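You operate a simulated robot arm through the tools that you are given. There is no shell and no other tool. Be economical: measure what you need, move in short steps, check, and stop when the job is done.

You run a simulated two-armed robot. Do the job below in one go: nothing can be reset, and whatever is moved stays where it is left.

## Task
Fit the yellow belt cover, shut both latches and switch the drive on.

The check looks at the end state, three seconds after you hand in, the way a careful person would. Anything else that was tipped, shoved, dropped, spilled or broken makes it a failure. A push-on lid holds only when it is set on centred and level and pressed home; a screw cap is set on level and turned clockwise until tight.

## Robot
Two 6-joint arms with two-finger parallel grippers on one trunk, on a base that drives. Base frame: it is fixed to the floor where the robot stands at the start and does not move with it; the origin is under the middle of the robot, x ahead of it, y to its left, z up. Readings come in m, rad, newtons and seconds.
The left shoulder is at the start at [0.06, 0.187, 1.072], the right one opposite. With the tool pointing down near the work surface each hand reaches from about 0.26 to 0.62 m from the robot's upright axis, wherever it stands, measured 20 degrees to its own side. Places, roughly: belt drive base [0.7, 0, 0.8]; drive button [0.8, -0.3, 0.9]; left catch [0.5, -0.4, 0.9]; left latch [0.7, 0.2, 0.9]; light button [0.4, 0.6, 0.9]; right catch [0.5, -0.9, 0.9]; right latch [0.7, -0.2, 0.9]; stop lever [0.4, 0.4, 0.9]. Payload 1.57 kg a hand.
Tool frame (each hand has its own): the origin (TCP) lies between the finger pads and is the grasp point; the fingertips stand 0.03 m ahead of it; z points along the fingers, y is the line along which they close. The gripper opens to 0.11 m. The fingers are 0.024 m wide and 0.012 m thick; the gripper's body (0.048 by 0.112 m) begins 0.078 m behind the TCP.
Orientation is that of the tool frame in the base frame, as [roll, pitch, yaw] about the fixed x, y, z axes, in that order (R = Rz(yaw) Ry(pitch) Rx(roll)). With the fingers straight down and closing along the base's y, the tool's x points along the base's -x, its y along +y and its z along -z.

## Interface
- The arms move only by the tool play_rows. It takes "left_rows", "right_rows" or both (then of equal length, played together; a hand with none holds still); each is a list of rows, each a list of 3 entries, a list of its own where there are three numbers: the shift along the tool's x, y, z in mm, then the turn, a rotation vector about the tool's x, y, z in rad, then the opening in per cent of the stroke, from 0 (shut) to 100 (fully open). In form: [[[dx, dy, dz], [ax, ay, az], jaw], ...]. A call has 1 to 10 rows; each row is the pose to reach, as a shift and turn from the pose commanded when the call began, along the tool's axes at that moment. A row lasts 0.2 s, in which the tool goes at most 0.05 m and 0.15 rad; a call with a longer step from one row to the next is refused whole, and so is a gripper value outside its range. Where a pose cannot be reached the arm comes as near as it can. A force on the tool above 70 N (or 10 N above the force at the start of the call, whichever is more), or a blocked arm, ends the call early, and 0.2 s more pass. The fingers move at their own pace (about 0.153 m/s each) and stop on an object; they squeeze with about 25 N. The grip force told is the motor's: it shows also when the fingers shut on nothing. Time passes only in rows, and 0.2 s behind the last, so rows that repeat a pose let the fingers close. It gives the time, the measured TCP pose, the force on the tool (base axes), the opening and the grip force at its end, in the units of the frame above (readings bear some noise), with the torque about the TCP (base axes, N m) and any sound that the robot's microphone picked up, and new pictures: "pictures" is both (left out), scene, wrist or none (wrist: the cameras of the hands that moved).
- Cameras (640 x 400 px; columns grow to the right, rows downward): "scene" is now at [0.0193, 0.0043, 1.6177]; the picture's right is [0.08, -1.00, 0.00], its down [-0.73, -0.06, -0.68] and it looks along [0.67, 0.06, -0.74] (base axes); focal length 286 px, centre (320, 200). "left" rides on the left gripper at [0.07, -0.016, -0.141] in its tool frame; the picture's right is [0.23, 0.97, 0.00], its down [-0.86, 0.20, -0.48] and it looks along [-0.47, 0.11, 0.88] (tool axes); focal length 222 px, centre (320, 200). "right" rides on the right gripper at [0.07, 0.016, -0.141] in its tool frame; the picture's right is [-0.23, 0.97, 0.00], its down [-0.86, -0.20, -0.48] and it looks along [-0.47, -0.11, 0.88] (tool axes); focal length 222 px, centre (320, 200). There is no depth. A picture from a camera that has moved, and an enlarged one, comes with that camera's place and axes in the base frame and with its lens.
- raise_lower(by): slides the trunk up (or, below 0, down) by that many m; the arms and the scene camera ride with it, the base frame stays. It gives what a move gives, with no picture.
- drive_base(legs): drives the robot by 1 to 6 legs, each [ahead, left, turn to the left] in m, m and rad, along the robot's own axes; the way and the turn of a leg run together, so that a leg with both is an arc; at most 1.5 m and 3.142 rad a leg. The arms and the cameras ride along, it lands a little off, and it stops where it bumps. It gives what a move gives, and a new picture of the scene camera.
- head_to(pan, tilt): turns the head with the scene camera to pan (to the left, within 1.501 rad either way) and tilt (down, from -0.506 to 1.204), counted from straight ahead of the robot. It gives what a move gives, and a new picture of the scene camera.
- enlarge(camera, box): a new picture of the part [left, top, right, bottom] of that camera's present view, enlarged. The clock stands still meanwhile.
- hand_in(): hands the job in; it is judged then, once.

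Work in short steps. Places have to be worked out from the pictures, the camera data and where the tool is seen: move nearer, look again, correct. Check each grasp and each placing, and mend what went wrong. You have 120 turns and 260 pictures in all, those below and enlarged ones among them. Open the grippers and draw the arms clear of the work before you hand the job in, unless the task says otherwise; then end with one line.

The tools are called after "Emit:" as a command line: name --argument value ..., lists and objects as JSON in quotes. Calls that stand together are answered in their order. play_rows: Moves the arms, as the interface text tells. Its arguments: {"type":"object","properties":{"left_rows":{"type":"array","items":{"type":"array"}},"right_rows":{"type":"array","items":{"type":"array"}},"pictures":{"type":"string","enum":["both","scene","wrist","none"]}},"required":[]} The other tools are called the same way: raise_lower (by) slides the trunk up or down; drive_base (legs) drives the base; head_to (pan, tilt) turns the head that bears the scene camera; enlarge (camera, box) takes an enlarged picture of a part of a camera's view; hand_in () hands the job in.

At the start:

```text
t: 0.0
left_tool_pos: [0.4499, 0.1234, 1.1865]
left_orientation: [-3.141, -0.002, -3.141]
left_force: [-0.1, -0.7, -0.6]
left_ft_torque: [-0.04, 0.01, 0.01]
left_opening: 0.1098
left_gripper_force: 0.0
right_tool_pos: [0.493, -0.2834, 1.1748]
right_orientation: [3.141, 0.0, -3.141]
right_force: [0.0, 0.1, -0.1]
right_ft_torque: [-0.01, -0.02, -0.05]
right_opening: 0.11
right_gripper_force: 0.1
trunk travel left (down, up): [-0.7, 0.29]
robot x, y, heading: [-0.0012, 0.0019, -0.001]
head pan, tilt: [0.084, 0.829]
```

scene: 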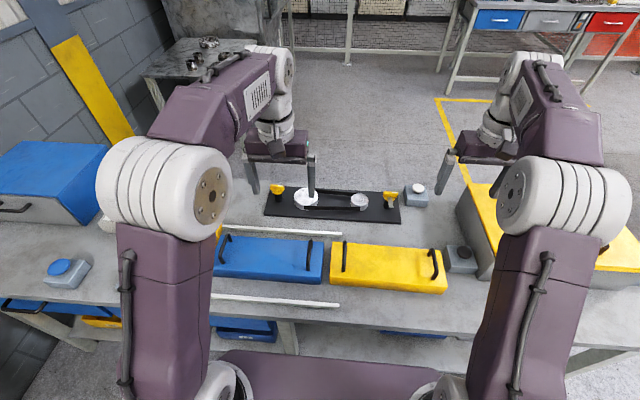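
right: 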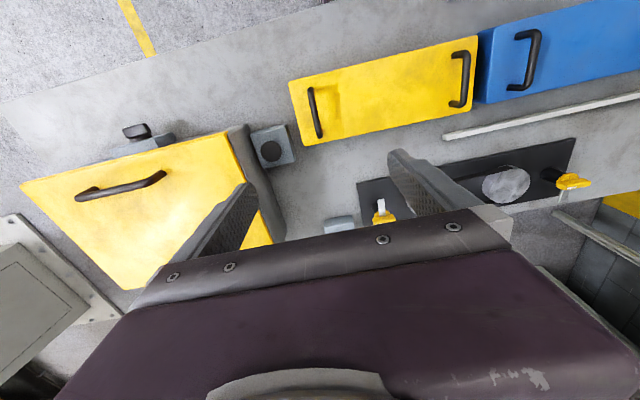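
left: 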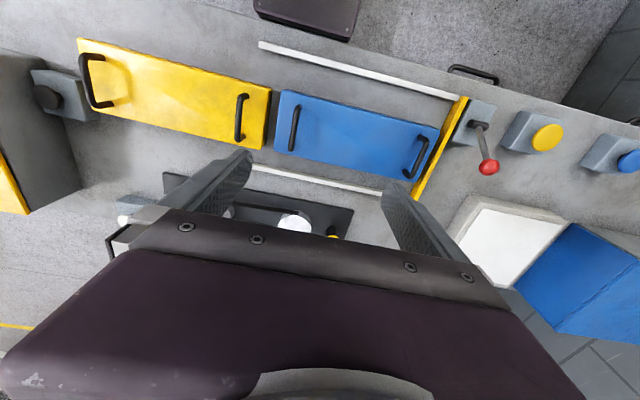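

I'll take closer views of the belt drive, the cover, and the controls before moving anything.

Emit:
enlarge --camera "scene" --box '[200, 160, 480, 320]'

Emit:
enlarge --camera "left" --box '[20, 20, 640, 240]'

Emit:
enlarge --camera "right" --box '[240, 100, 640, 260]'

```text
2.29 times, centred on (340, 240) of scene
camera zoom: at [0.0193, 0.0043, 1.6177], right [0.08, -1.0, 0.0], down [-0.73, -0.06, -0.68], along [0.67, 0.06, -0.74], focal length 654 px, centre (274, 109)
```

zoom: 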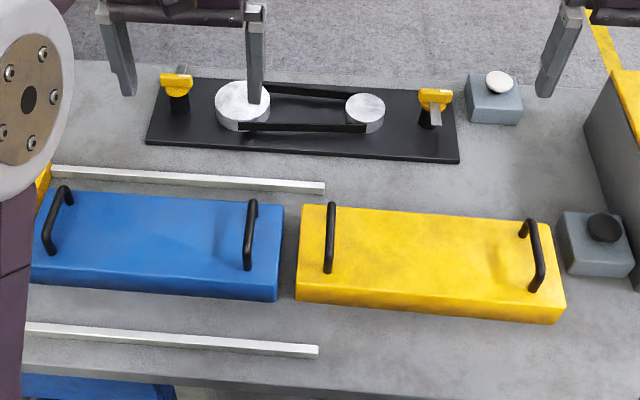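

```text
1.03 times, centred on (330, 130) of left
camera zoom: at [0.3794, 0.1064, 1.3271], right [-0.23, 0.97, 0.0], down [0.86, 0.2, 0.48], along [0.47, 0.11, -0.88], focal length 229 px, centre (310, 272)
```

zoom: 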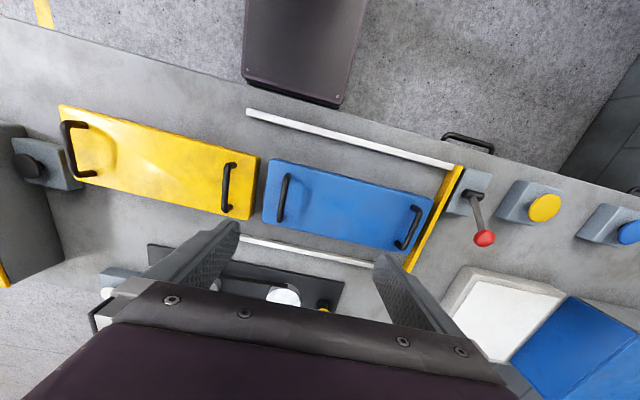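

```text
1.60 times, centred on (440, 180) of right
camera zoom: at [0.4233, -0.2663, 1.316], right [0.23, 0.97, 0.0], down [0.86, -0.2, 0.48], along [0.47, -0.11, -0.88], focal length 355 px, centre (128, 232)
```

zoom: 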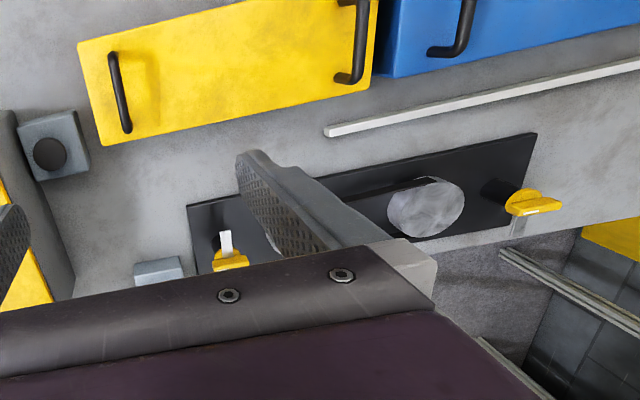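

The cover spans roughly x .42–.54, y -.325–.01, with bar handles running along x at y≈-.03 and -.286. The drive's latches are near (.745,.22) and (.738,-.19). I'll zoom in on the latches to see how they work.

Emit:
enlarge --camera "scene" --box '[255, 175, 335, 225]'

Emit:
enlarge --camera "scene" --box '[360, 175, 440, 225]'

Emit:
enlarge --camera "scene" --box '[320, 230, 480, 310]'

```text
8.00 times, centred on (295, 200) of scene
camera zoom: at [0.0193, 0.0043, 1.6177], right [0.08, -1.0, 0.0], down [-0.73, -0.06, -0.68], along [0.67, 0.06, -0.74], focal length 2287 px, centre (520, 200)
```

zoom: 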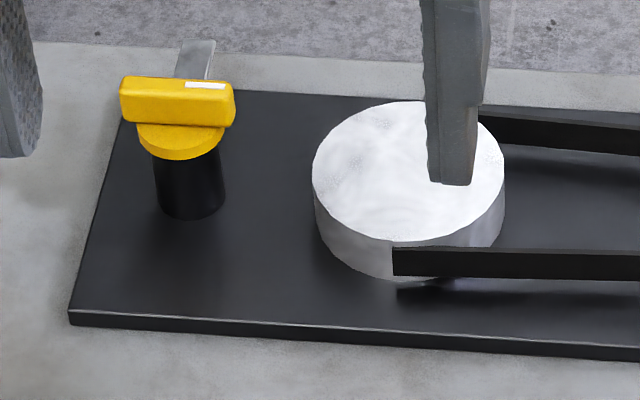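

```text
8.00 times, centred on (400, 200) of scene
camera zoom: at [0.0193, 0.0043, 1.6177], right [0.08, -1.0, 0.0], down [-0.73, -0.06, -0.68], along [0.67, 0.06, -0.74], focal length 2287 px, centre (-320, 200)
```

zoom: 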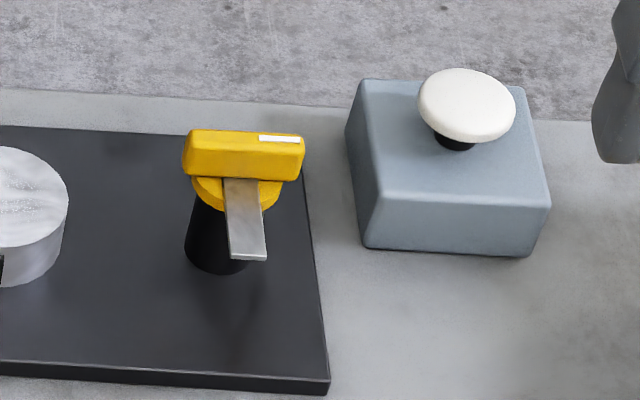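

```text
4.00 times, centred on (400, 270) of scene
camera zoom: at [0.0193, 0.0043, 1.6177], right [0.08, -1.0, 0.0], down [-0.73, -0.06, -0.68], along [0.67, 0.06, -0.74], focal length 1144 px, centre (0, -80)
```

zoom: 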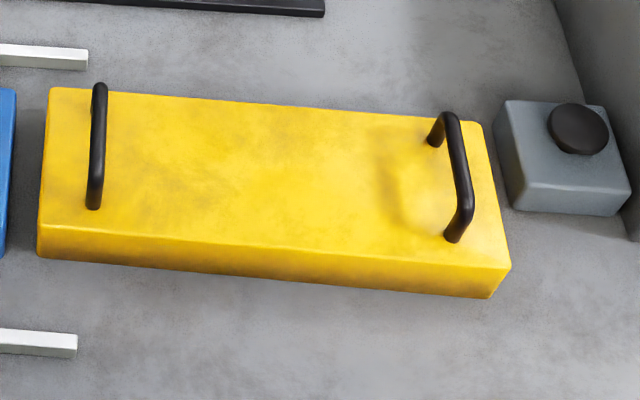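

The latch knobs have tongues: the left one points +x and the right one -x, so both need a clockwise quarter turn to point over the cover. I'll move both hands above the cover handles with the jaws partly closed.

Emit:
play_rows --left_rows '[[[-5, -26, 30], [0, 0, 0], 40], [[-10, -52, 60], [0, 0, 0], 40], [[-15, -78, 90], [0, 0, 0], 40], [[-20, -104, 120], [0, 0, 0], 40], [[-24, -130, 150], [0, 0, 0], 40], [[-26, -153, 186], [0, 0, 0], 40]]' --right_rows '[[[3, -1, 30], [0, 0, 0], 40], [[6, -2, 60], [0, 0, 0], 40], [[9, -3, 90], [0, 0, 0], 40], [[12, -4, 120], [0, 0, 0], 40], [[15, -6, 150], [0, 0, 0], 40], [[17, -7, 175], [0, 0, 0], 40]]'

```text
t: 1.4
left_tool_pos: [0.4789, -0.0321, 0.9983]
left_orientation: [3.14, -0.001, 3.141]
left_force: [-0.3, -0.4, -0.4]
left_ft_torque: [0.02, 0.02, -0.02]
left_opening: 0.0442
left_gripper_force: 0.0
right_tool_pos: [0.4771, -0.2916, 0.998]
right_orientation: [3.141, 0.0, -3.141]
right_force: [0.2, 0.1, 0.5]
right_ft_torque: [-0.02, 0.01, -0.01]
right_opening: 0.0439
right_gripper_force: 0.1
trunk travel left (down, up): [-0.7, 0.29]
robot x, y, heading: [0.003, 0.0021, 0.003]
head pan, tilt: [0.084, 0.829]
camera scene: at [0.0206, 0.0029, 1.6178], right [0.08, -1.0, 0.0], down [-0.73, -0.06, -0.68], along [0.67, 0.06, -0.74], focal length 286 px, centre (320, 200)
camera right: at [0.4077, -0.2744, 1.1399], right [0.23, 0.97, 0.0], down [0.86, -0.2, 0.48], along [0.47, -0.11, -0.88], focal length 222 px, centre (320, 200)
camera left: at [0.4066, -0.0488, 1.1393], right [-0.23, 0.97, 0.0], down [0.86, 0.2, 0.48], along [0.47, 0.11, -0.88], focal length 222 px, centre (320, 200)
```

scene: 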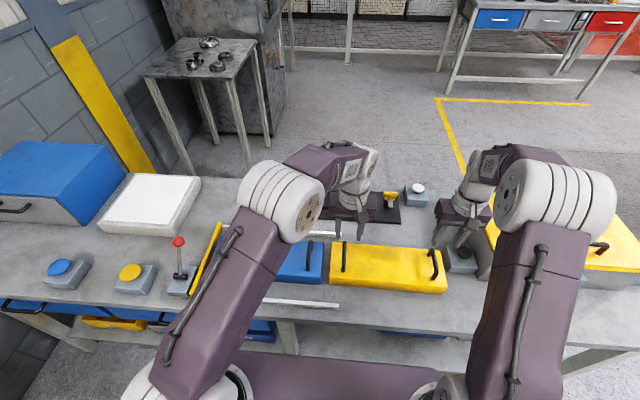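
right: 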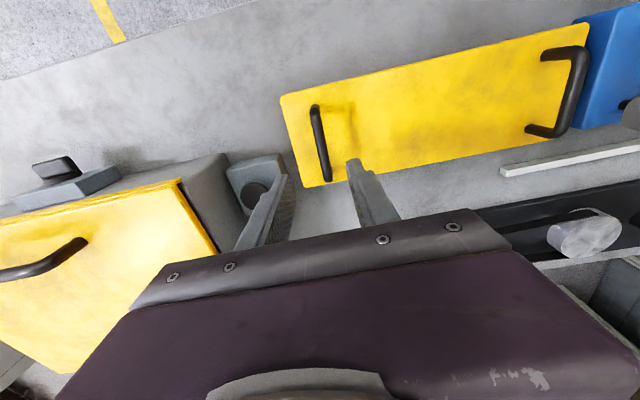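
left: 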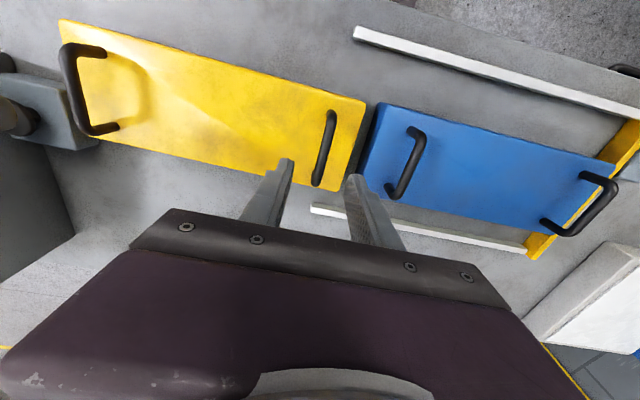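

The wrist views put the handles at (.472,-.288) and (.474,-.029), close under the grippers. I'll descend to z≈.893 with the jaws astride them.

Emit:
play_rows --left_rows '[[[2, 1, 35], [0, 0, 0], 40], [[4, 3, 70], [0, 0, 0], 40], [[4, 3, 105], [0, 0, 0], 40]]' --right_rows '[[[2, 1, 35], [0, 0, 0], 40], [[4, 3, 70], [0, 0, 0], 40], [[4, 3, 105], [0, 0, 0], 40]]'

```text
t: 2.2
left_tool_pos: [0.474, -0.0259, 0.8962]
left_orientation: [-3.141, -0.001, -3.141]
left_force: [-0.1, 0.2, -0.4]
left_ft_torque: [0.0, 0.01, -0.04]
left_opening: 0.0442
left_gripper_force: 0.0
right_tool_pos: [0.4726, -0.287, 0.8943]
right_orientation: [-3.142, -0.002, 3.138]
right_force: [-0.2, 0.3, -0.4]
right_ft_torque: [0.02, -0.02, 0.0]
right_opening: 0.0438
right_gripper_force: 0.1
trunk travel left (down, up): [-0.7, 0.29]
robot x, y, heading: [0.0023, 0.001, -0.001]
head pan, tilt: [0.084, 0.829]
camera scene: at [0.0206, 0.004, 1.6178], right [0.08, -1.0, 0.0], down [-0.73, -0.06, -0.68], along [0.67, 0.06, -0.74], focal length 286 px, centre (320, 200)
camera right: at [0.4025, -0.2708, 1.036], right [0.23, 0.97, 0.0], down [0.86, -0.2, 0.48], along [0.46, -0.11, -0.88], focal length 222 px, centre (320, 200)
camera left: at [0.4024, -0.0429, 1.0367], right [-0.23, 0.97, 0.0], down [0.86, 0.2, 0.48], along [0.47, 0.11, -0.88], focal length 222 px, centre (320, 200)
```

scene: 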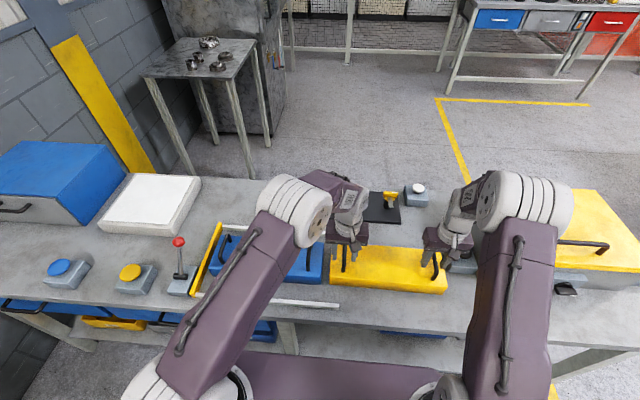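
right: 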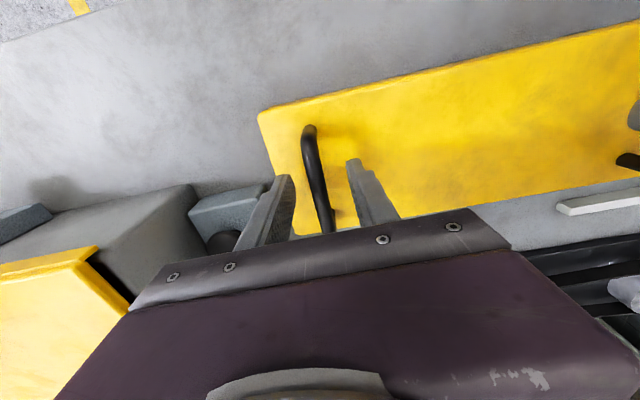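
left: 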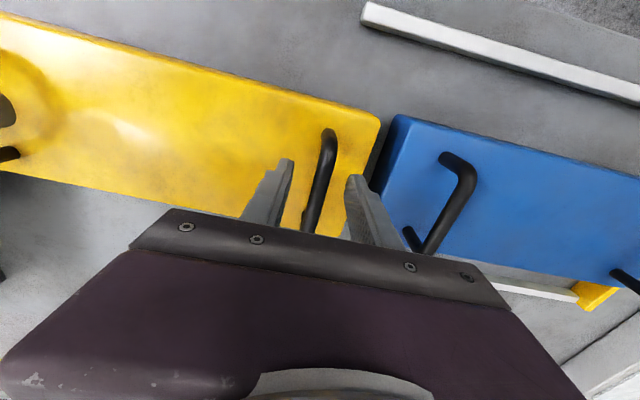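

Both handles sit between the fingers, so I'll close on them.

Emit:
play_rows --left_rows '[[[0, 0, 0], [0, 0, 0], 0], [[0, 0, 0], [0, 0, 0], 0], [[0, 0, 0], [0, 0, 0], 0]]' --right_rows '[[[0, 0, 0], [0, 0, 0], 0], [[0, 0, 0], [0, 0, 0], 0], [[0, 0, 0], [0, 0, 0], 0]]' --pictures "none"

```text
t: 3.0
left_tool_pos: [0.4724, -0.0261, 0.8963]
left_orientation: [3.141, -0.001, 3.142]
left_force: [-5.8, 0.3, 2.3]
left_ft_torque: [0.02, -0.15, -0.58]
left_opening: 0.0114
left_gripper_force: 24.7
right_tool_pos: [0.4708, -0.2868, 0.8959]
right_orientation: [3.141, 0.0, -3.139]
right_force: [4.5, 0.7, 0.8]
right_ft_torque: [0.0, -0.07, -0.62]
right_opening: 0.0118
right_gripper_force: 25.4
trunk travel left (down, up): [-0.7, 0.29]
robot x, y, heading: [0.0025, -0.0001, 0.002]
head pan, tilt: [0.084, 0.829]
```

Both hands hold 11–12 mm bars. I'll lift the two together by 60 mm and check for level.

Emit:
play_rows --left_rows '[[[0, 0, -10], [0, 0, 0], 0], [[0, 0, -30], [0, 0, 0], 0], [[0, 0, -60], [0, 0, 0], 0], [[0, 0, -60], [0, 0, 0], 0]]' --right_rows '[[[0, 0, -10], [0, 0, 0], 0], [[0, 0, -30], [0, 0, 0], 0], [[0, 0, -60], [0, 0, 0], 0], [[0, 0, -60], [0, 0, 0], 0]]'

```text
t: 4.0
left_tool_pos: [0.4737, -0.0284, 0.955]
left_orientation: [3.139, -0.003, -3.141]
left_force: [-3.3, 6.0, -4.5]
left_ft_torque: [0.05, 0.11, -0.43]
left_opening: 0.0116
left_gripper_force: 24.8
right_tool_pos: [0.4746, -0.2881, 0.9543]
right_orientation: [-3.141, -0.001, -3.142]
right_force: [4.0, -5.9, -3.2]
right_ft_torque: [-0.03, -0.02, -0.41]
right_opening: 0.0117
right_gripper_force: 25.0
trunk travel left (down, up): [-0.7, 0.29]
robot x, y, heading: [-0.0, -0.0002, -0.0]
head pan, tilt: [0.084, 0.829]
camera scene: at [0.0213, 0.0036, 1.6177], right [0.08, -1.0, 0.0], down [-0.74, -0.06, -0.68], along [0.67, 0.06, -0.74], focal length 286 px, centre (320, 200)
camera right: at [0.4046, -0.2718, 1.0964], right [0.23, 0.97, 0.0], down [0.86, -0.2, 0.48], along [0.47, -0.11, -0.88], focal length 222 px, centre (320, 200)
camera left: at [0.4031, -0.0441, 1.0958], right [-0.23, 0.97, 0.0], down [0.86, 0.2, 0.48], along [0.46, 0.11, -0.88], focal length 222 px, centre (320, 200)
```

scene: 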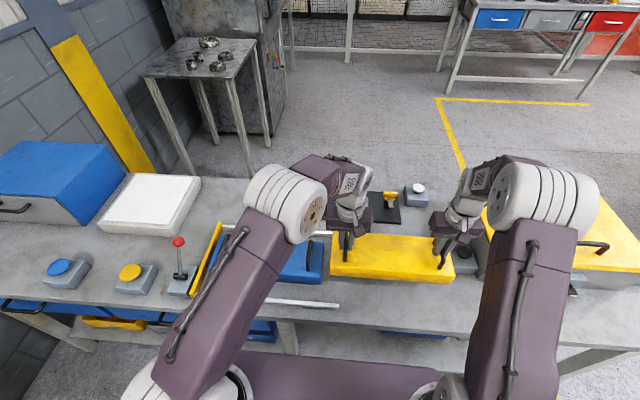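
right: 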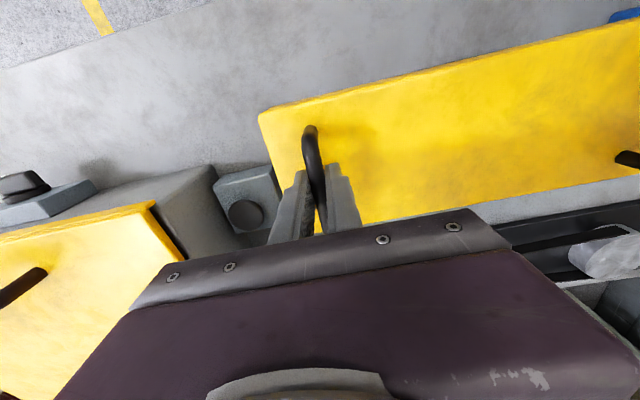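
left: 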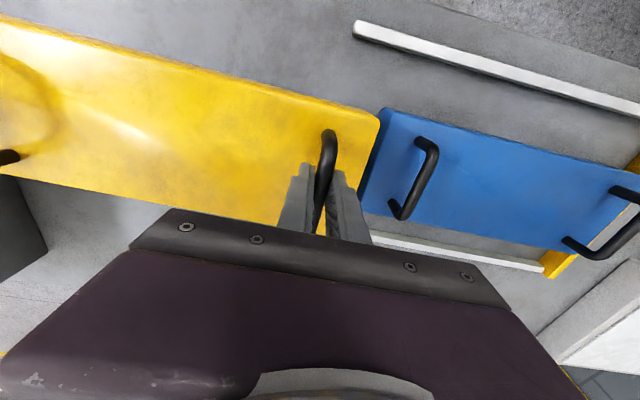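

The cover is up, level and light. I'll raise it 100 mm more, well above the latches, and then drive left and ahead in small legs.

Emit:
play_rows --left_rows '[[[0, 0, -30], [0, 0, 0], 0], [[0, 0, -65], [0, 0, 0], 0], [[0, 0, -100], [0, 0, 0], 0], [[0, 0, -100], [0, 0, 0], 0]]' --right_rows '[[[0, 0, -30], [0, 0, 0], 0], [[0, 0, -65], [0, 0, 0], 0], [[0, 0, -100], [0, 0, 0], 0], [[0, 0, -100], [0, 0, 0], 0]]' --pictures "none"

Emit:
drive_base --legs '[[0, 0.17, 0], [0.1, 0, 0]]'

```text
t: 5.0
left_tool_pos: [0.4745, -0.0276, 1.0551]
left_orientation: [-3.141, -0.002, 3.141]
left_force: [-2.9, 5.4, -3.6]
left_ft_torque: [0.04, 0.35, -0.37]
left_opening: 0.0117
left_gripper_force: 24.9
right_tool_pos: [0.4731, -0.2872, 1.0551]
right_orientation: [-3.14, -0.004, -3.141]
right_force: [2.2, -6.6, -4.3]
right_ft_torque: [-0.05, -0.3, -0.33]
right_opening: 0.0116
right_gripper_force: 24.8
trunk travel left (down, up): [-0.7, 0.29]
robot x, y, heading: [0.0018, -0.0015, 0.002]
head pan, tilt: [0.084, 0.829]
```

```text
t: 7.2
left_tool_pos: [0.5711, 0.1471, 1.055]
left_orientation: [-3.141, 0.0, 3.142]
left_force: [-2.2, 0.3, -4.4]
left_ft_torque: [-0.03, -0.14, -0.33]
left_opening: 0.0113
left_gripper_force: 25.1
right_tool_pos: [0.5717, -0.1137, 1.0553]
right_orientation: [-3.141, -0.001, -3.141]
right_force: [3.0, 0.5, -4.7]
right_ft_torque: [-0.02, 0.2, -0.33]
right_opening: 0.0118
right_gripper_force: 25.3
trunk travel left (down, up): [-0.7, 0.29]
robot x, y, heading: [0.0998, 0.1724, -0.0]
head pan, tilt: [0.084, 0.829]
camera scene: at [0.1181, 0.1775, 1.6177], right [0.08, -1.0, 0.0], down [-0.73, -0.06, -0.68], along [0.67, 0.06, -0.74], focal length 286 px, centre (320, 200)
```

scene: 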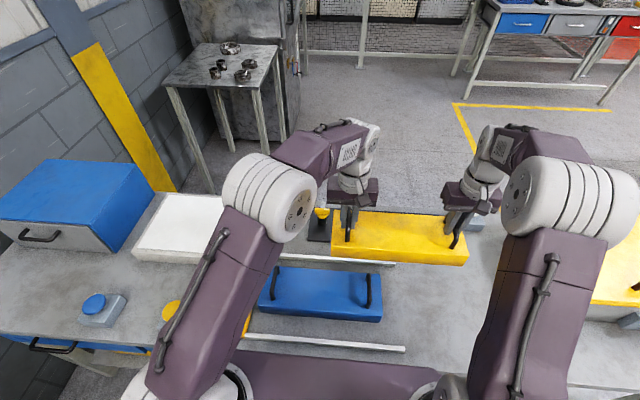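

Driving works. The hands are at y .147 and -.114, centred near .017. I'll drive another 0.08 ahead.

Emit:
drive_base --legs '[[0.08, 0, 0]]'

Emit:
enlarge --camera "left" --box '[0, 0, 640, 400]'

Emit:
enlarge --camera "right" --box '[0, 0, 640, 400]'

```text
t: 8.3
left_tool_pos: [0.5915, 0.1463, 1.0533]
left_orientation: [3.141, -0.002, -3.141]
left_force: [-0.9, 0.7, -3.3]
left_ft_torque: [-0.02, -0.07, -0.14]
left_opening: 0.012
left_gripper_force: 25.3
right_tool_pos: [0.5936, -0.114, 1.0547]
right_orientation: [3.141, -0.001, -3.139]
right_force: [1.6, 0.0, -3.2]
right_ft_torque: [-0.03, 0.09, -0.23]
right_opening: 0.0118
right_gripper_force: 24.7
trunk travel left (down, up): [-0.7, 0.29]
robot x, y, heading: [0.1212, 0.1716, 0.002]
head pan, tilt: [0.084, 0.829]
stopped in leg 1: the robot was blocked; the commanded pose is now the measured one
camera scene: at [0.139, 0.1759, 1.6177], right [0.09, -1.0, 0.0], down [-0.73, -0.06, -0.68], along [0.67, 0.06, -0.74], focal length 286 px, centre (320, 200)
```

scene: 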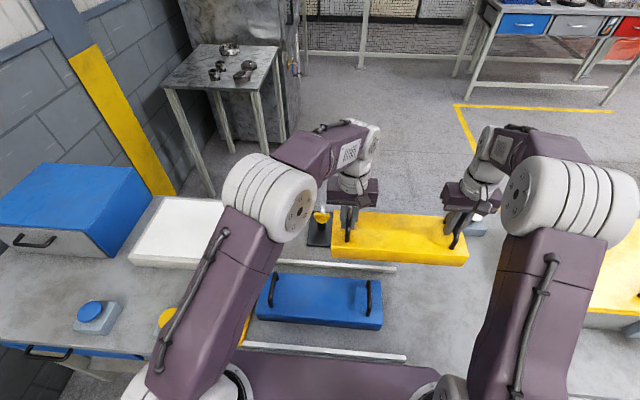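

```text
1.00 times, centred on (320, 200) of left
camera zoom: at [0.5209, 0.1295, 1.1949], right [-0.23, 0.97, 0.0], down [0.86, 0.2, 0.48], along [0.46, 0.11, -0.88], focal length 222 px, centre (320, 200)
```

zoom: 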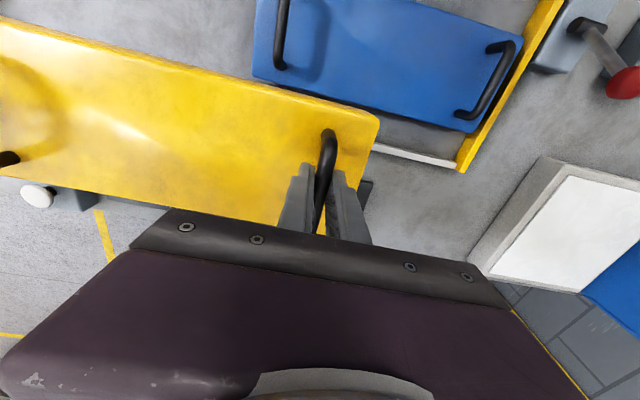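

```text
1.00 times, centred on (320, 200) of right
camera zoom: at [0.5241, -0.0983, 1.1963], right [0.23, 0.97, 0.0], down [0.86, -0.2, 0.48], along [0.46, -0.11, -0.88], focal length 222 px, centre (320, 200)
```

zoom: 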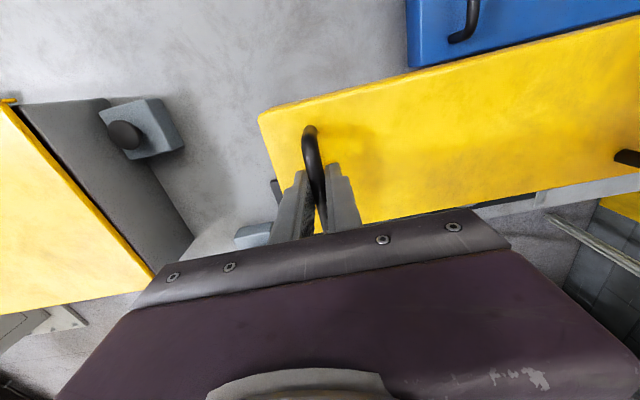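

Driving is blocked at x≈.12, probably by the table's front leg at y≈.12. I need to get about 5 cm or more closer, so I'll back off and look under the table for a gap between the legs.

Emit:
drive_base --legs '[[-0.12, 0, 0], [-0.3, -0.3, 0]]'

Emit:
head_to --pan 0 --tilt 1.0

```text
t: 11.7
left_tool_pos: [0.1794, -0.156, 1.0542]
left_orientation: [-3.142, -0.001, 3.136]
left_force: [-1.4, 0.3, -2.8]
left_ft_torque: [-0.02, 0.05, -0.21]
left_opening: 0.0115
left_gripper_force: 24.6
right_tool_pos: [0.1776, -0.4166, 1.0546]
right_orientation: [-3.141, -0.001, 3.134]
right_force: [1.5, -1.3, -3.5]
right_ft_torque: [0.01, -0.04, -0.27]
right_opening: 0.0116
right_gripper_force: 25.0
trunk travel left (down, up): [-0.7, 0.29]
robot x, y, heading: [-0.2979, -0.1271, -0.008]
head pan, tilt: [0.084, 0.829]
camera scene: at [-0.2737, -0.1226, 1.6177], right [0.08, -1.0, 0.0], down [-0.74, -0.06, -0.68], along [0.67, 0.05, -0.74], focal length 286 px, centre (320, 200)
```

scene: 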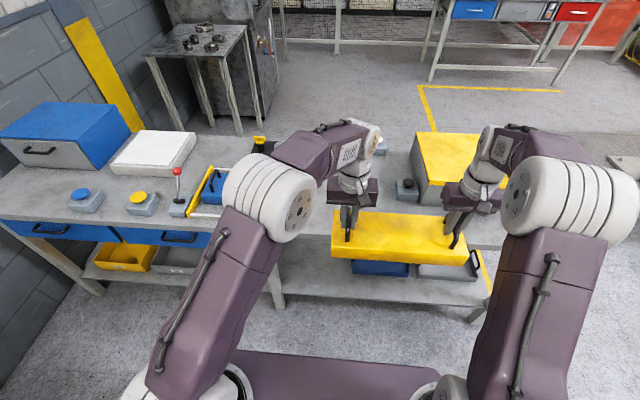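

```text
t: 12.4
left_tool_pos: [0.1776, -0.1575, 1.0551]
left_orientation: [3.14, -0.002, 3.135]
left_force: [-1.8, 0.7, -2.8]
left_ft_torque: [0.02, -0.06, -0.26]
left_opening: 0.0115
left_gripper_force: 25.0
right_tool_pos: [0.1774, -0.418, 1.056]
right_orientation: [3.139, -0.003, 3.135]
right_force: [1.9, -0.5, -3.6]
right_ft_torque: [0.0, 0.1, -0.19]
right_opening: 0.0116
right_gripper_force: 24.6
trunk travel left (down, up): [-0.7, 0.29]
robot x, y, heading: [-0.2981, -0.126, -0.005]
head pan, tilt: [0.0, 1.0]
camera scene: at [-0.2843, -0.1301, 1.6049], right [-0.01, -1.0, 0.0], down [-0.84, 0.01, -0.54], along [0.54, 0.0, -0.84], focal length 286 px, centre (320, 200)
```

scene: 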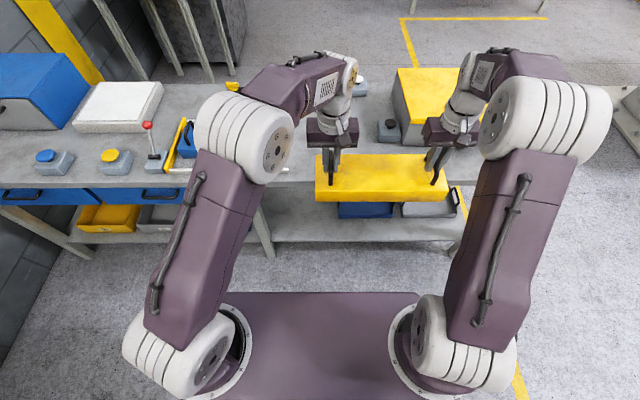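

A shelf runs under the whole table, so x≈.12 is the limit wherever I drive. Before regrasping, I'll test in free air whether the arms can stretch about .63 m ahead with the cover centred, while above empty table space.

Emit:
play_rows --left_rows '[[[0, 32, 0], [0, 0, 0], 0], [[-10, 64, 0], [0, 0, 0], 0], [[-40, 96, 0], [0, 0, 0], 0], [[-75, 128, 0], [0, 0, 0], 0], [[-110, 155, 0], [0, 0, 0], 0], [[-145, 158, 0], [0, 0, 0], 0], [[-150, 158, 0], [0, 0, 0], 0], [[-150, 158, 0], [0, 0, 0], 0]]' --right_rows '[[[0, 32, 0], [0, 0, 0], 0], [[-10, 64, 0], [0, 0, 0], 0], [[-40, 96, 0], [0, 0, 0], 0], [[-75, 128, 0], [0, 0, 0], 0], [[-110, 155, 0], [0, 0, 0], 0], [[-145, 158, 0], [0, 0, 0], 0], [[-150, 158, 0], [0, 0, 0], 0], [[-150, 158, 0], [0, 0, 0], 0]]' --pictures "scene"

```text
t: 14.2
left_tool_pos: [0.2929, 0.0005, 1.0448]
left_orientation: [-3.133, -0.004, 3.13]
left_force: [-2.8, -37.3, -3.9]
left_ft_torque: [-0.24, -0.01, -0.19]
left_opening: 0.0115
left_gripper_force: 25.3
left hand out of reach, approached as far as the arm can: row 6, 7, 8
right_tool_pos: [0.2908, -0.259, 1.0494]
right_orientation: [3.133, -0.003, 3.139]
right_force: [3.6, 37.8, -4.4]
right_ft_torque: [0.17, 0.06, -0.46]
right_opening: 0.0119
right_gripper_force: 25.0
right hand out of reach, approached as far as the arm can: row 6, 7, 8
trunk travel left (down, up): [-0.7, 0.29]
robot x, y, heading: [-0.2965, -0.1293, -0.005]
head pan, tilt: [0.0, 1.0]
camera scene: at [-0.2818, -0.1289, 1.6048], right [-0.01, -1.0, 0.0], down [-0.84, 0.0, -0.54], along [0.54, 0.0, -0.84], focal length 286 px, centre (320, 200)
```

scene: 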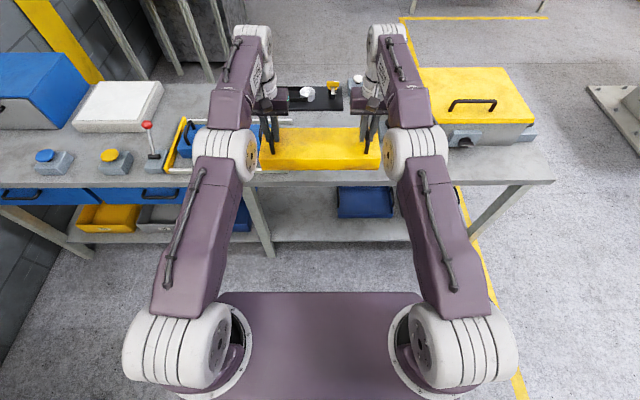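

Straight-down reach ends near .588 m, so I'll set the cover back on its old spot and regrasp with the fingers leaning forward, which extends the reach. First I'll retract the hands from the limit and see that the strain drops.

Emit:
play_rows --left_rows '[[[35, 0, 0], [0, 0, 0], 0], [[70, 0, 0], [0, 0, 0], 0], [[70, 0, 0], [0, 0, 0], 0]]' --right_rows '[[[35, 0, 0], [0, 0, 0], 0], [[70, 0, 0], [0, 0, 0], 0], [[70, 0, 0], [0, 0, 0], 0]]' --pictures "none"

Emit:
drive_base --legs '[[0.217, -0.029, 0.005]]'

```text
t: 15.1
left_tool_pos: [0.2245, 0.0002, 1.0443]
left_orientation: [-3.132, -0.002, 3.137]
left_force: [-0.7, -49.8, -2.5]
left_ft_torque: [-0.32, -0.65, -0.1]
left_opening: 0.0122
left_gripper_force: 24.9
right_tool_pos: [0.222, -0.26, 1.0497]
right_orientation: [3.13, -0.005, 3.133]
right_force: [1.0, 50.7, -4.5]
right_ft_torque: [0.28, 0.78, -0.1]
right_opening: 0.0121
right_gripper_force: 25.2
trunk travel left (down, up): [-0.7, 0.29]
robot x, y, heading: [-0.2961, -0.1235, -0.006]
head pan, tilt: [0.0, 1.0]
```

```text
t: 16.7
left_tool_pos: [0.436, -0.0254, 1.0464]
left_orientation: [-3.13, -0.002, -3.141]
left_force: [0.4, -49.7, -2.3]
left_ft_torque: [-0.32, 0.11, -0.04]
left_opening: 0.0128
left_gripper_force: 25.1
right_tool_pos: [0.4357, -0.2872, 1.0508]
right_orientation: [3.129, -0.002, 3.14]
right_force: [0.3, 49.9, -5.2]
right_ft_torque: [0.28, -0.06, -0.02]
right_opening: 0.0119
right_gripper_force: 25.2
trunk travel left (down, up): [-0.7, 0.29]
robot x, y, heading: [-0.083, -0.1594, -0.002]
head pan, tilt: [0.0, 1.0]
camera scene: at [-0.0699, -0.1593, 1.6049], right [0.0, -1.0, 0.0], down [-0.84, 0.0, -0.54], along [0.54, 0.0, -0.84], focal length 286 px, centre (320, 200)
```

scene: 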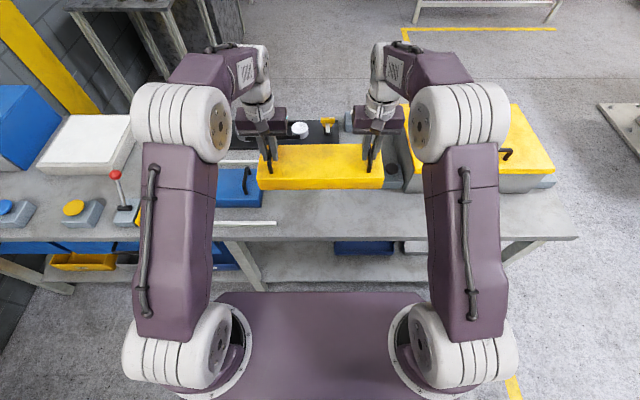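

The hands pull against each other with ~50 N in y and sit 4 mm apart in height. I'll level them and relax the strain by moving the left hand 4 mm in and the right hand 4 mm in.

Emit:
play_rows --left_rows '[[[0, -2, -2], [0, 0, 0], 0], [[0, -4, -2], [0, 0, 0], 0]]' --right_rows '[[[0, 2, 2], [0, 0, 0], 0], [[0, 4, 2], [0, 0, 0], 0]]' --pictures "none"

```text
t: 17.3
left_tool_pos: [0.4351, -0.0278, 1.0477]
left_orientation: [-3.138, -0.005, -3.141]
left_force: [-0.6, 35.8, -3.3]
left_ft_torque: [0.21, 0.27, -0.1]
left_opening: 0.0119
left_gripper_force: 25.1
right_tool_pos: [0.4359, -0.2861, 1.0476]
right_orientation: [3.137, -0.003, 3.141]
right_force: [0.7, -35.2, -3.5]
right_ft_torque: [-0.18, -0.22, 0.04]
right_opening: 0.0118
right_gripper_force: 24.8
trunk travel left (down, up): [-0.7, 0.29]
robot x, y, heading: [-0.0809, -0.1566, 0.002]
head pan, tilt: [0.0, 1.0]
```

That slightly overcorrected, so I'll undo 1.6 mm each side and lower to just above the table.

Emit:
play_rows --left_rows '[[[0, 1.6, 0], [0, 0, 0], 0], [[0, 1.6, 40], [0, 0, 0], 0], [[0, 1.6, 80], [0, 0, 0], 0], [[0, 1.6, 120], [0, 0, 0], 0], [[0, 1.6, 140], [0, 0, 0], 0], [[0, 1.6, 140], [0, 0, 0], 0]]' --right_rows '[[[0, -1.6, 0], [0, 0, 0], 0], [[0, -1.6, 40], [0, 0, 0], 0], [[0, -1.6, 80], [0, 0, 0], 0], [[0, -1.6, 120], [0, 0, 0], 0], [[0, -1.6, 140], [0, 0, 0], 0], [[0, -1.6, 140], [0, 0, 0], 0]]'

```text
t: 18.7
left_tool_pos: [0.4344, -0.0268, 0.9066]
left_orientation: [-3.138, -0.001, 3.14]
left_force: [2.1, 50.1, -3.9]
left_ft_torque: [0.35, -0.31, 0.24]
left_opening: 0.0123
left_gripper_force: 25.1
right_tool_pos: [0.4383, -0.2851, 0.908]
right_orientation: [3.135, -0.002, -3.14]
right_force: [-1.5, -50.5, -2.4]
right_ft_torque: [-0.29, 0.38, 0.18]
right_opening: 0.0124
right_gripper_force: 25.2
trunk travel left (down, up): [-0.7, 0.29]
robot x, y, heading: [-0.0812, -0.1559, -0.005]
head pan, tilt: [0.0, 1.0]
camera scene: at [-0.0697, -0.1594, 1.6049], right [0.0, -1.0, 0.0], down [-0.84, 0.0, -0.54], along [0.54, 0.0, -0.84], focal length 286 px, centre (320, 200)
camera right: at [0.3677, -0.2705, 1.0501], right [0.23, 0.97, 0.01], down [0.86, -0.2, 0.48], along [0.46, -0.1, -0.88], focal length 222 px, centre (320, 200)
camera left: at [0.3644, -0.0418, 1.0474], right [-0.23, 0.97, 0.0], down [0.86, 0.2, 0.48], along [0.46, 0.1, -0.88], focal length 222 px, centre (320, 200)
```

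scene: 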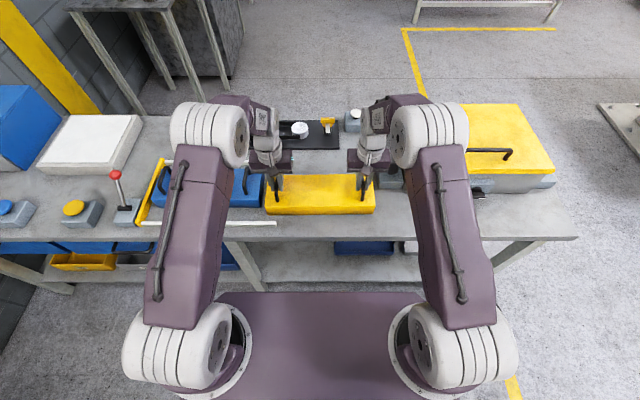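
right: 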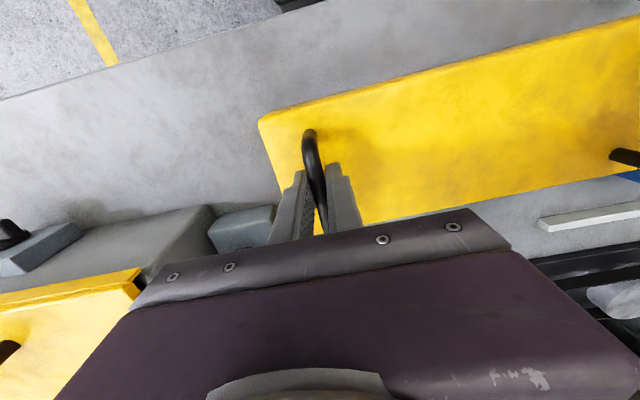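
left: 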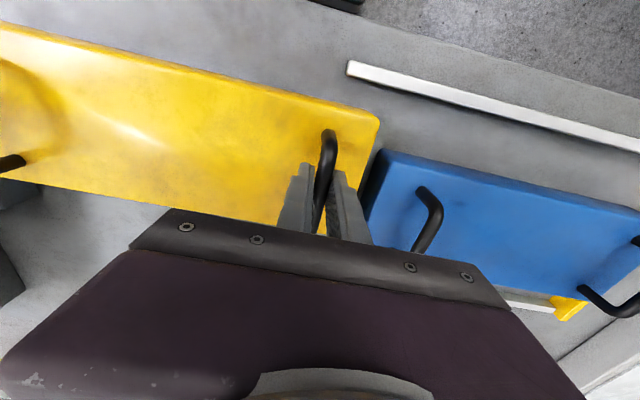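

The cover hangs about 10 mm above clear table. I'll lower the last bit until contact and open the jaws.

Emit:
play_rows --left_rows '[[[0, 0, 6], [0, 0, 0], 0], [[0, 0, 11], [0, 0, 0], 0], [[0, 0, 11], [0, 0, 0], 30], [[0, 0, 11], [0, 0, 0], 30], [[0, 0, 11], [0, 0, 0], 30]]' --right_rows '[[[0, 0, 6], [0, 0, 0], 0], [[0, 0, 12], [0, 0, 0], 0], [[0, 0, 12], [0, 0, 0], 30], [[0, 0, 12], [0, 0, 0], 30], [[0, 0, 12], [0, 0, 0], 30]]'

```text
t: 19.9
left_tool_pos: [0.4346, -0.0305, 0.8964]
left_orientation: [-3.129, -0.001, 3.14]
left_force: [-0.2, 0.1, 0.2]
left_ft_torque: [0.01, -0.03, -0.01]
left_opening: 0.0332
left_gripper_force: 0.0
right_tool_pos: [0.4367, -0.2815, 0.8969]
right_orientation: [3.128, -0.002, 3.14]
right_force: [0.2, 0.0, 0.4]
right_ft_torque: [0.01, -0.01, -0.01]
right_opening: 0.0331
right_gripper_force: 0.0
trunk travel left (down, up): [-0.7, 0.29]
robot x, y, heading: [-0.0835, -0.1567, 0.004]
head pan, tilt: [0.0, 1.0]
camera scene: at [-0.0701, -0.1593, 1.6049], right [0.0, -1.0, 0.0], down [-0.84, 0.0, -0.54], along [0.54, 0.0, -0.84], focal length 286 px, centre (320, 200)
camera right: at [0.3668, -0.2677, 1.0387], right [0.23, 0.97, 0.01], down [0.86, -0.21, 0.47], along [0.46, -0.1, -0.88], focal length 222 px, centre (320, 200)
camera left: at [0.3643, -0.0447, 1.0365], right [-0.23, 0.97, -0.01], down [0.86, 0.2, 0.47], along [0.46, 0.1, -0.88], focal length 222 px, centre (320, 200)
```

scene: 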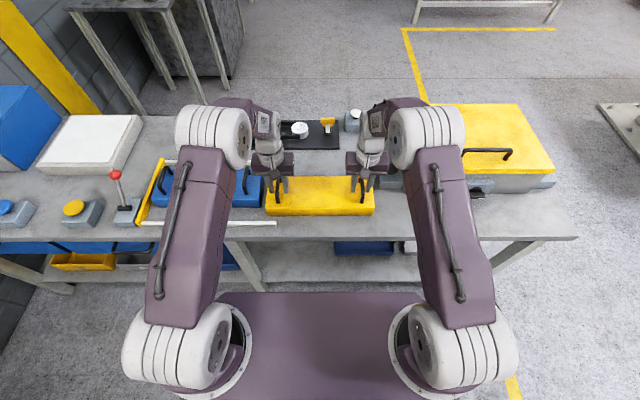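
right: 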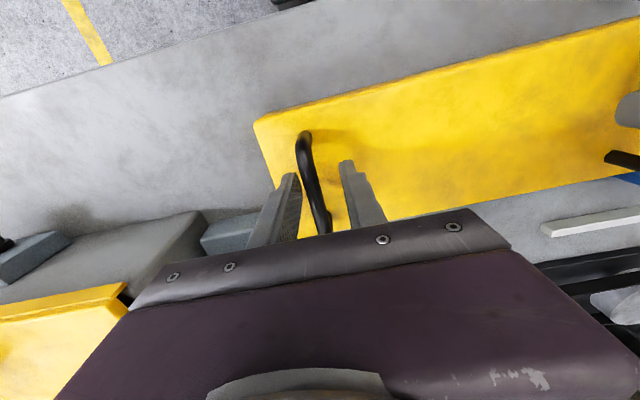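
left: 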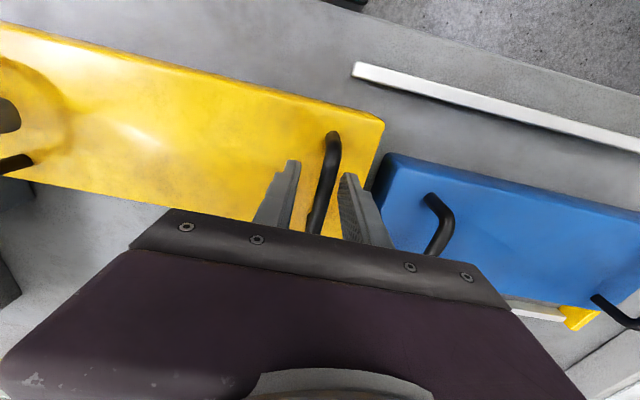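

The cover rests on the table with the handles at y≈-.027 and -.286. I'll pitch both tools 0.45 rad forward around the handle bars and centre the jaws on them.

Emit:
play_rows --left_rows '[[[0, 3, -2], [0.012, -0.14, 0], 30], [[0, 3, -2], [0.012, -0.28, 0], 30], [[0, 3, -2], [0.012, -0.42, 0], 30], [[0, 3, -2], [0.012, -0.45, 0], 30], [[0, 3, -2], [0.012, -0.45, 0], 30]]' --right_rows '[[[0, -4, -2], [-0.012, -0.14, 0], 30], [[0, -4, -2], [-0.012, -0.28, 0], 30], [[0, -4, -2], [-0.012, -0.42, 0], 30], [[0, -4, -2], [-0.012, -0.45, 0], 30], [[0, -4, -2], [-0.012, -0.45, 0], 30]]'

```text
t: 21.1
left_tool_pos: [0.4351, -0.0265, 0.8989]
left_orientation: [-3.118, 0.449, -3.132]
left_force: [-0.1, 0.1, 0.2]
left_ft_torque: [0.0, 0.01, 0.01]
left_opening: 0.0331
left_gripper_force: 0.1
left hand out of reach, approached as far as the arm can: row 3, 4
right_tool_pos: [0.4362, -0.2856, 0.9003]
right_orientation: [3.116, 0.448, 3.134]
right_force: [-0.4, -0.1, 0.6]
right_ft_torque: [-0.01, -0.02, -0.02]
right_opening: 0.0331
right_gripper_force: 0.0
right hand out of reach, approached as far as the arm can: row 3, 4
trunk travel left (down, up): [-0.7, 0.29]
robot x, y, heading: [-0.0822, -0.1559, 0.002]
head pan, tilt: [0.0, 1.0]
camera scene: at [-0.0704, -0.1594, 1.6049], right [0.0, -1.0, 0.0], down [-0.84, 0.0, -0.54], along [0.54, 0.0, -0.84], focal length 286 px, centre (320, 200)
camera right: at [0.3118, -0.273, 0.996], right [0.2, 0.97, 0.12], down [0.56, -0.22, 0.8], along [0.8, -0.09, -0.59], focal length 222 px, centre (320, 200)
camera left: at [0.31, -0.0399, 0.9958], right [-0.2, 0.97, -0.12], down [0.56, 0.22, 0.8], along [0.8, 0.09, -0.59], focal length 222 px, centre (320, 200)
```

scene: 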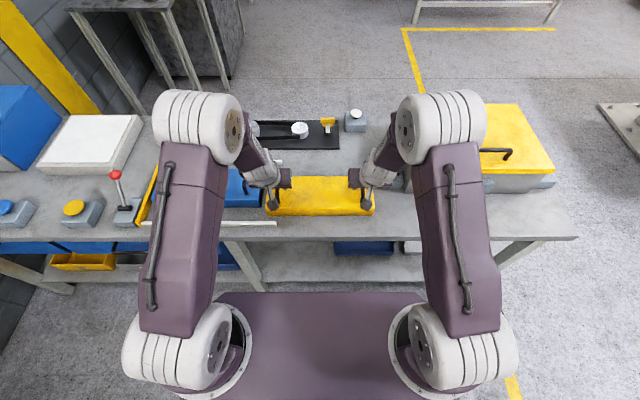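
right: 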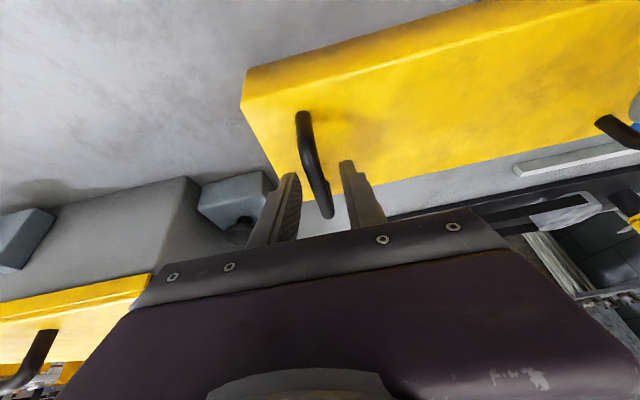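
left: 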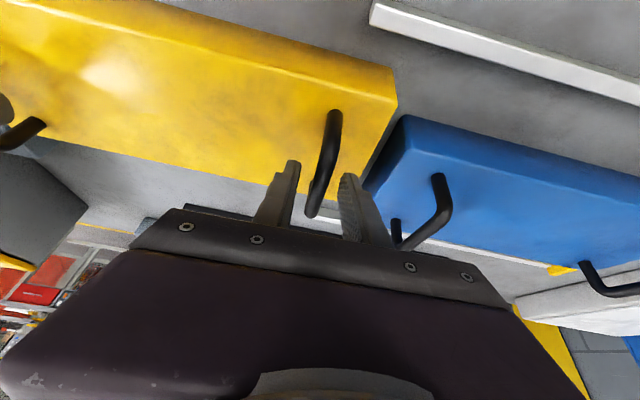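

The tools are pitched at .45 with the handles still between the fingers. I'll correct the small roll error, lower 5 mm and close.

Emit:
play_rows --left_rows '[[[2.2, 0, 4.5], [-0.024, 0, 0], 30], [[2.2, 0, 4.5], [-0.024, 0, 0], 30], [[2.2, 0, 4.5], [-0.024, 0, 0], 0], [[2.2, 0, 4.5], [-0.024, 0, 0], 0], [[2.2, 0, 4.5], [-0.024, 0, 0], 0]]' --right_rows '[[[2.2, 0, 4.5], [0.026, 0, 0], 30], [[2.2, 0, 4.5], [0.026, 0, 0], 30], [[2.2, 0, 4.5], [0.026, 0, 0], 0], [[2.2, 0, 4.5], [0.026, 0, 0], 0], [[2.2, 0, 4.5], [0.026, 0, 0], 0]]' --pictures "wrist"

```text
t: 22.3
left_tool_pos: [0.4365, -0.0257, 0.8938]
left_orientation: [3.14, 0.446, -3.135]
left_force: [-0.2, 7.6, -0.2]
left_ft_torque: [0.04, 0.22, -0.26]
left_opening: 0.0115
left_gripper_force: 24.3
right_tool_pos: [0.4374, -0.2865, 0.8927]
right_orientation: [-3.139, 0.45, 3.131]
right_force: [-0.5, -8.9, -0.2]
right_ft_torque: [-0.05, -0.11, 0.66]
right_opening: 0.0119
right_gripper_force: 24.8
trunk travel left (down, up): [-0.7, 0.29]
robot x, y, heading: [-0.0758, -0.1576, -0.004]
head pan, tilt: [0.0, 1.0]
camera right: at [0.3123, -0.2695, 0.9897], right [0.21, 0.97, 0.1], down [0.56, -0.21, 0.8], along [0.8, -0.12, -0.59], focal length 222 px, centre (320, 200)
camera left: at [0.311, -0.0437, 0.9909], right [-0.21, 0.97, -0.1], down [0.56, 0.2, 0.8], along [0.8, 0.12, -0.59], focal length 222 px, centre (320, 200)
```

right: 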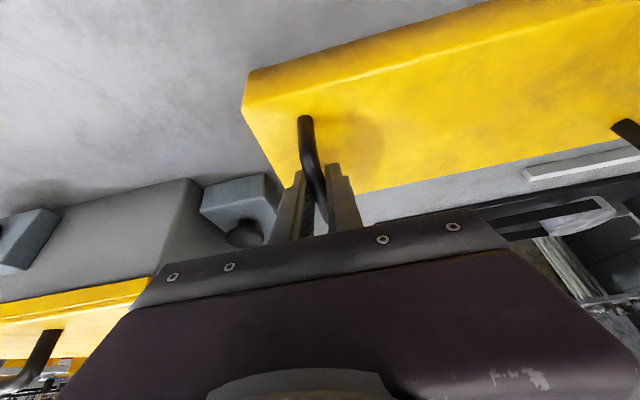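
left: 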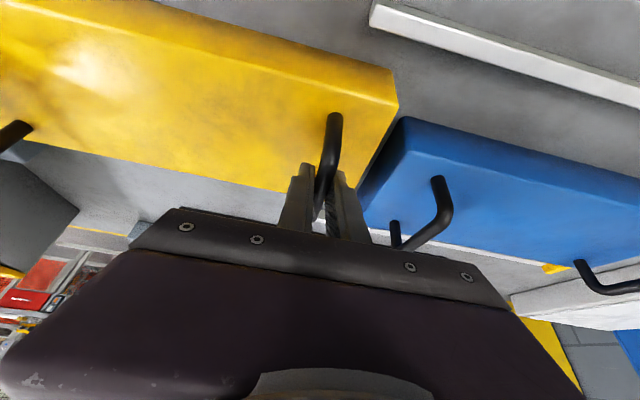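

Both grips are solid. I'll lift with the trunk so both hands rise evenly.

Emit:
raise_lower --by 0.13

Emit:
enlarge --camera "scene" --box '[180, 80, 460, 255]'

```text
t: 23.9
left_tool_pos: [0.4376, -0.0276, 1.0236]
left_orientation: [3.14, 0.447, -3.132]
left_force: [1.5, 17.3, -5.4]
left_ft_torque: [0.04, -0.08, -0.26]
left_opening: 0.0119
left_gripper_force: 24.5
right_tool_pos: [0.4379, -0.2866, 1.0207]
right_orientation: [3.14, 0.448, 3.13]
right_force: [-1.9, -16.6, -3.7]
right_ft_torque: [-0.05, 0.12, 0.64]
right_opening: 0.0122
right_gripper_force: 25.0
trunk travel left (down, up): [-0.83, 0.16]
robot x, y, heading: [-0.083, -0.1563, -0.003]
head pan, tilt: [0.0, 1.0]
```

```text
2.29 times, centred on (320, 168) of scene
camera zoom: at [-0.0686, -0.1594, 1.7348], right [0.0, -1.0, 0.0], down [-0.84, 0.0, -0.54], along [0.54, 0.0, -0.84], focal length 654 px, centre (320, 274)
```

zoom: 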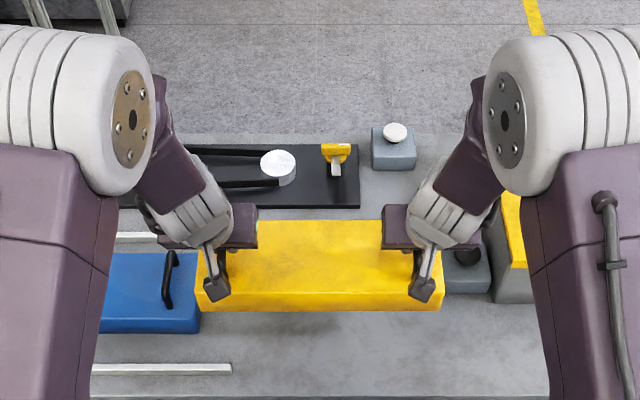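

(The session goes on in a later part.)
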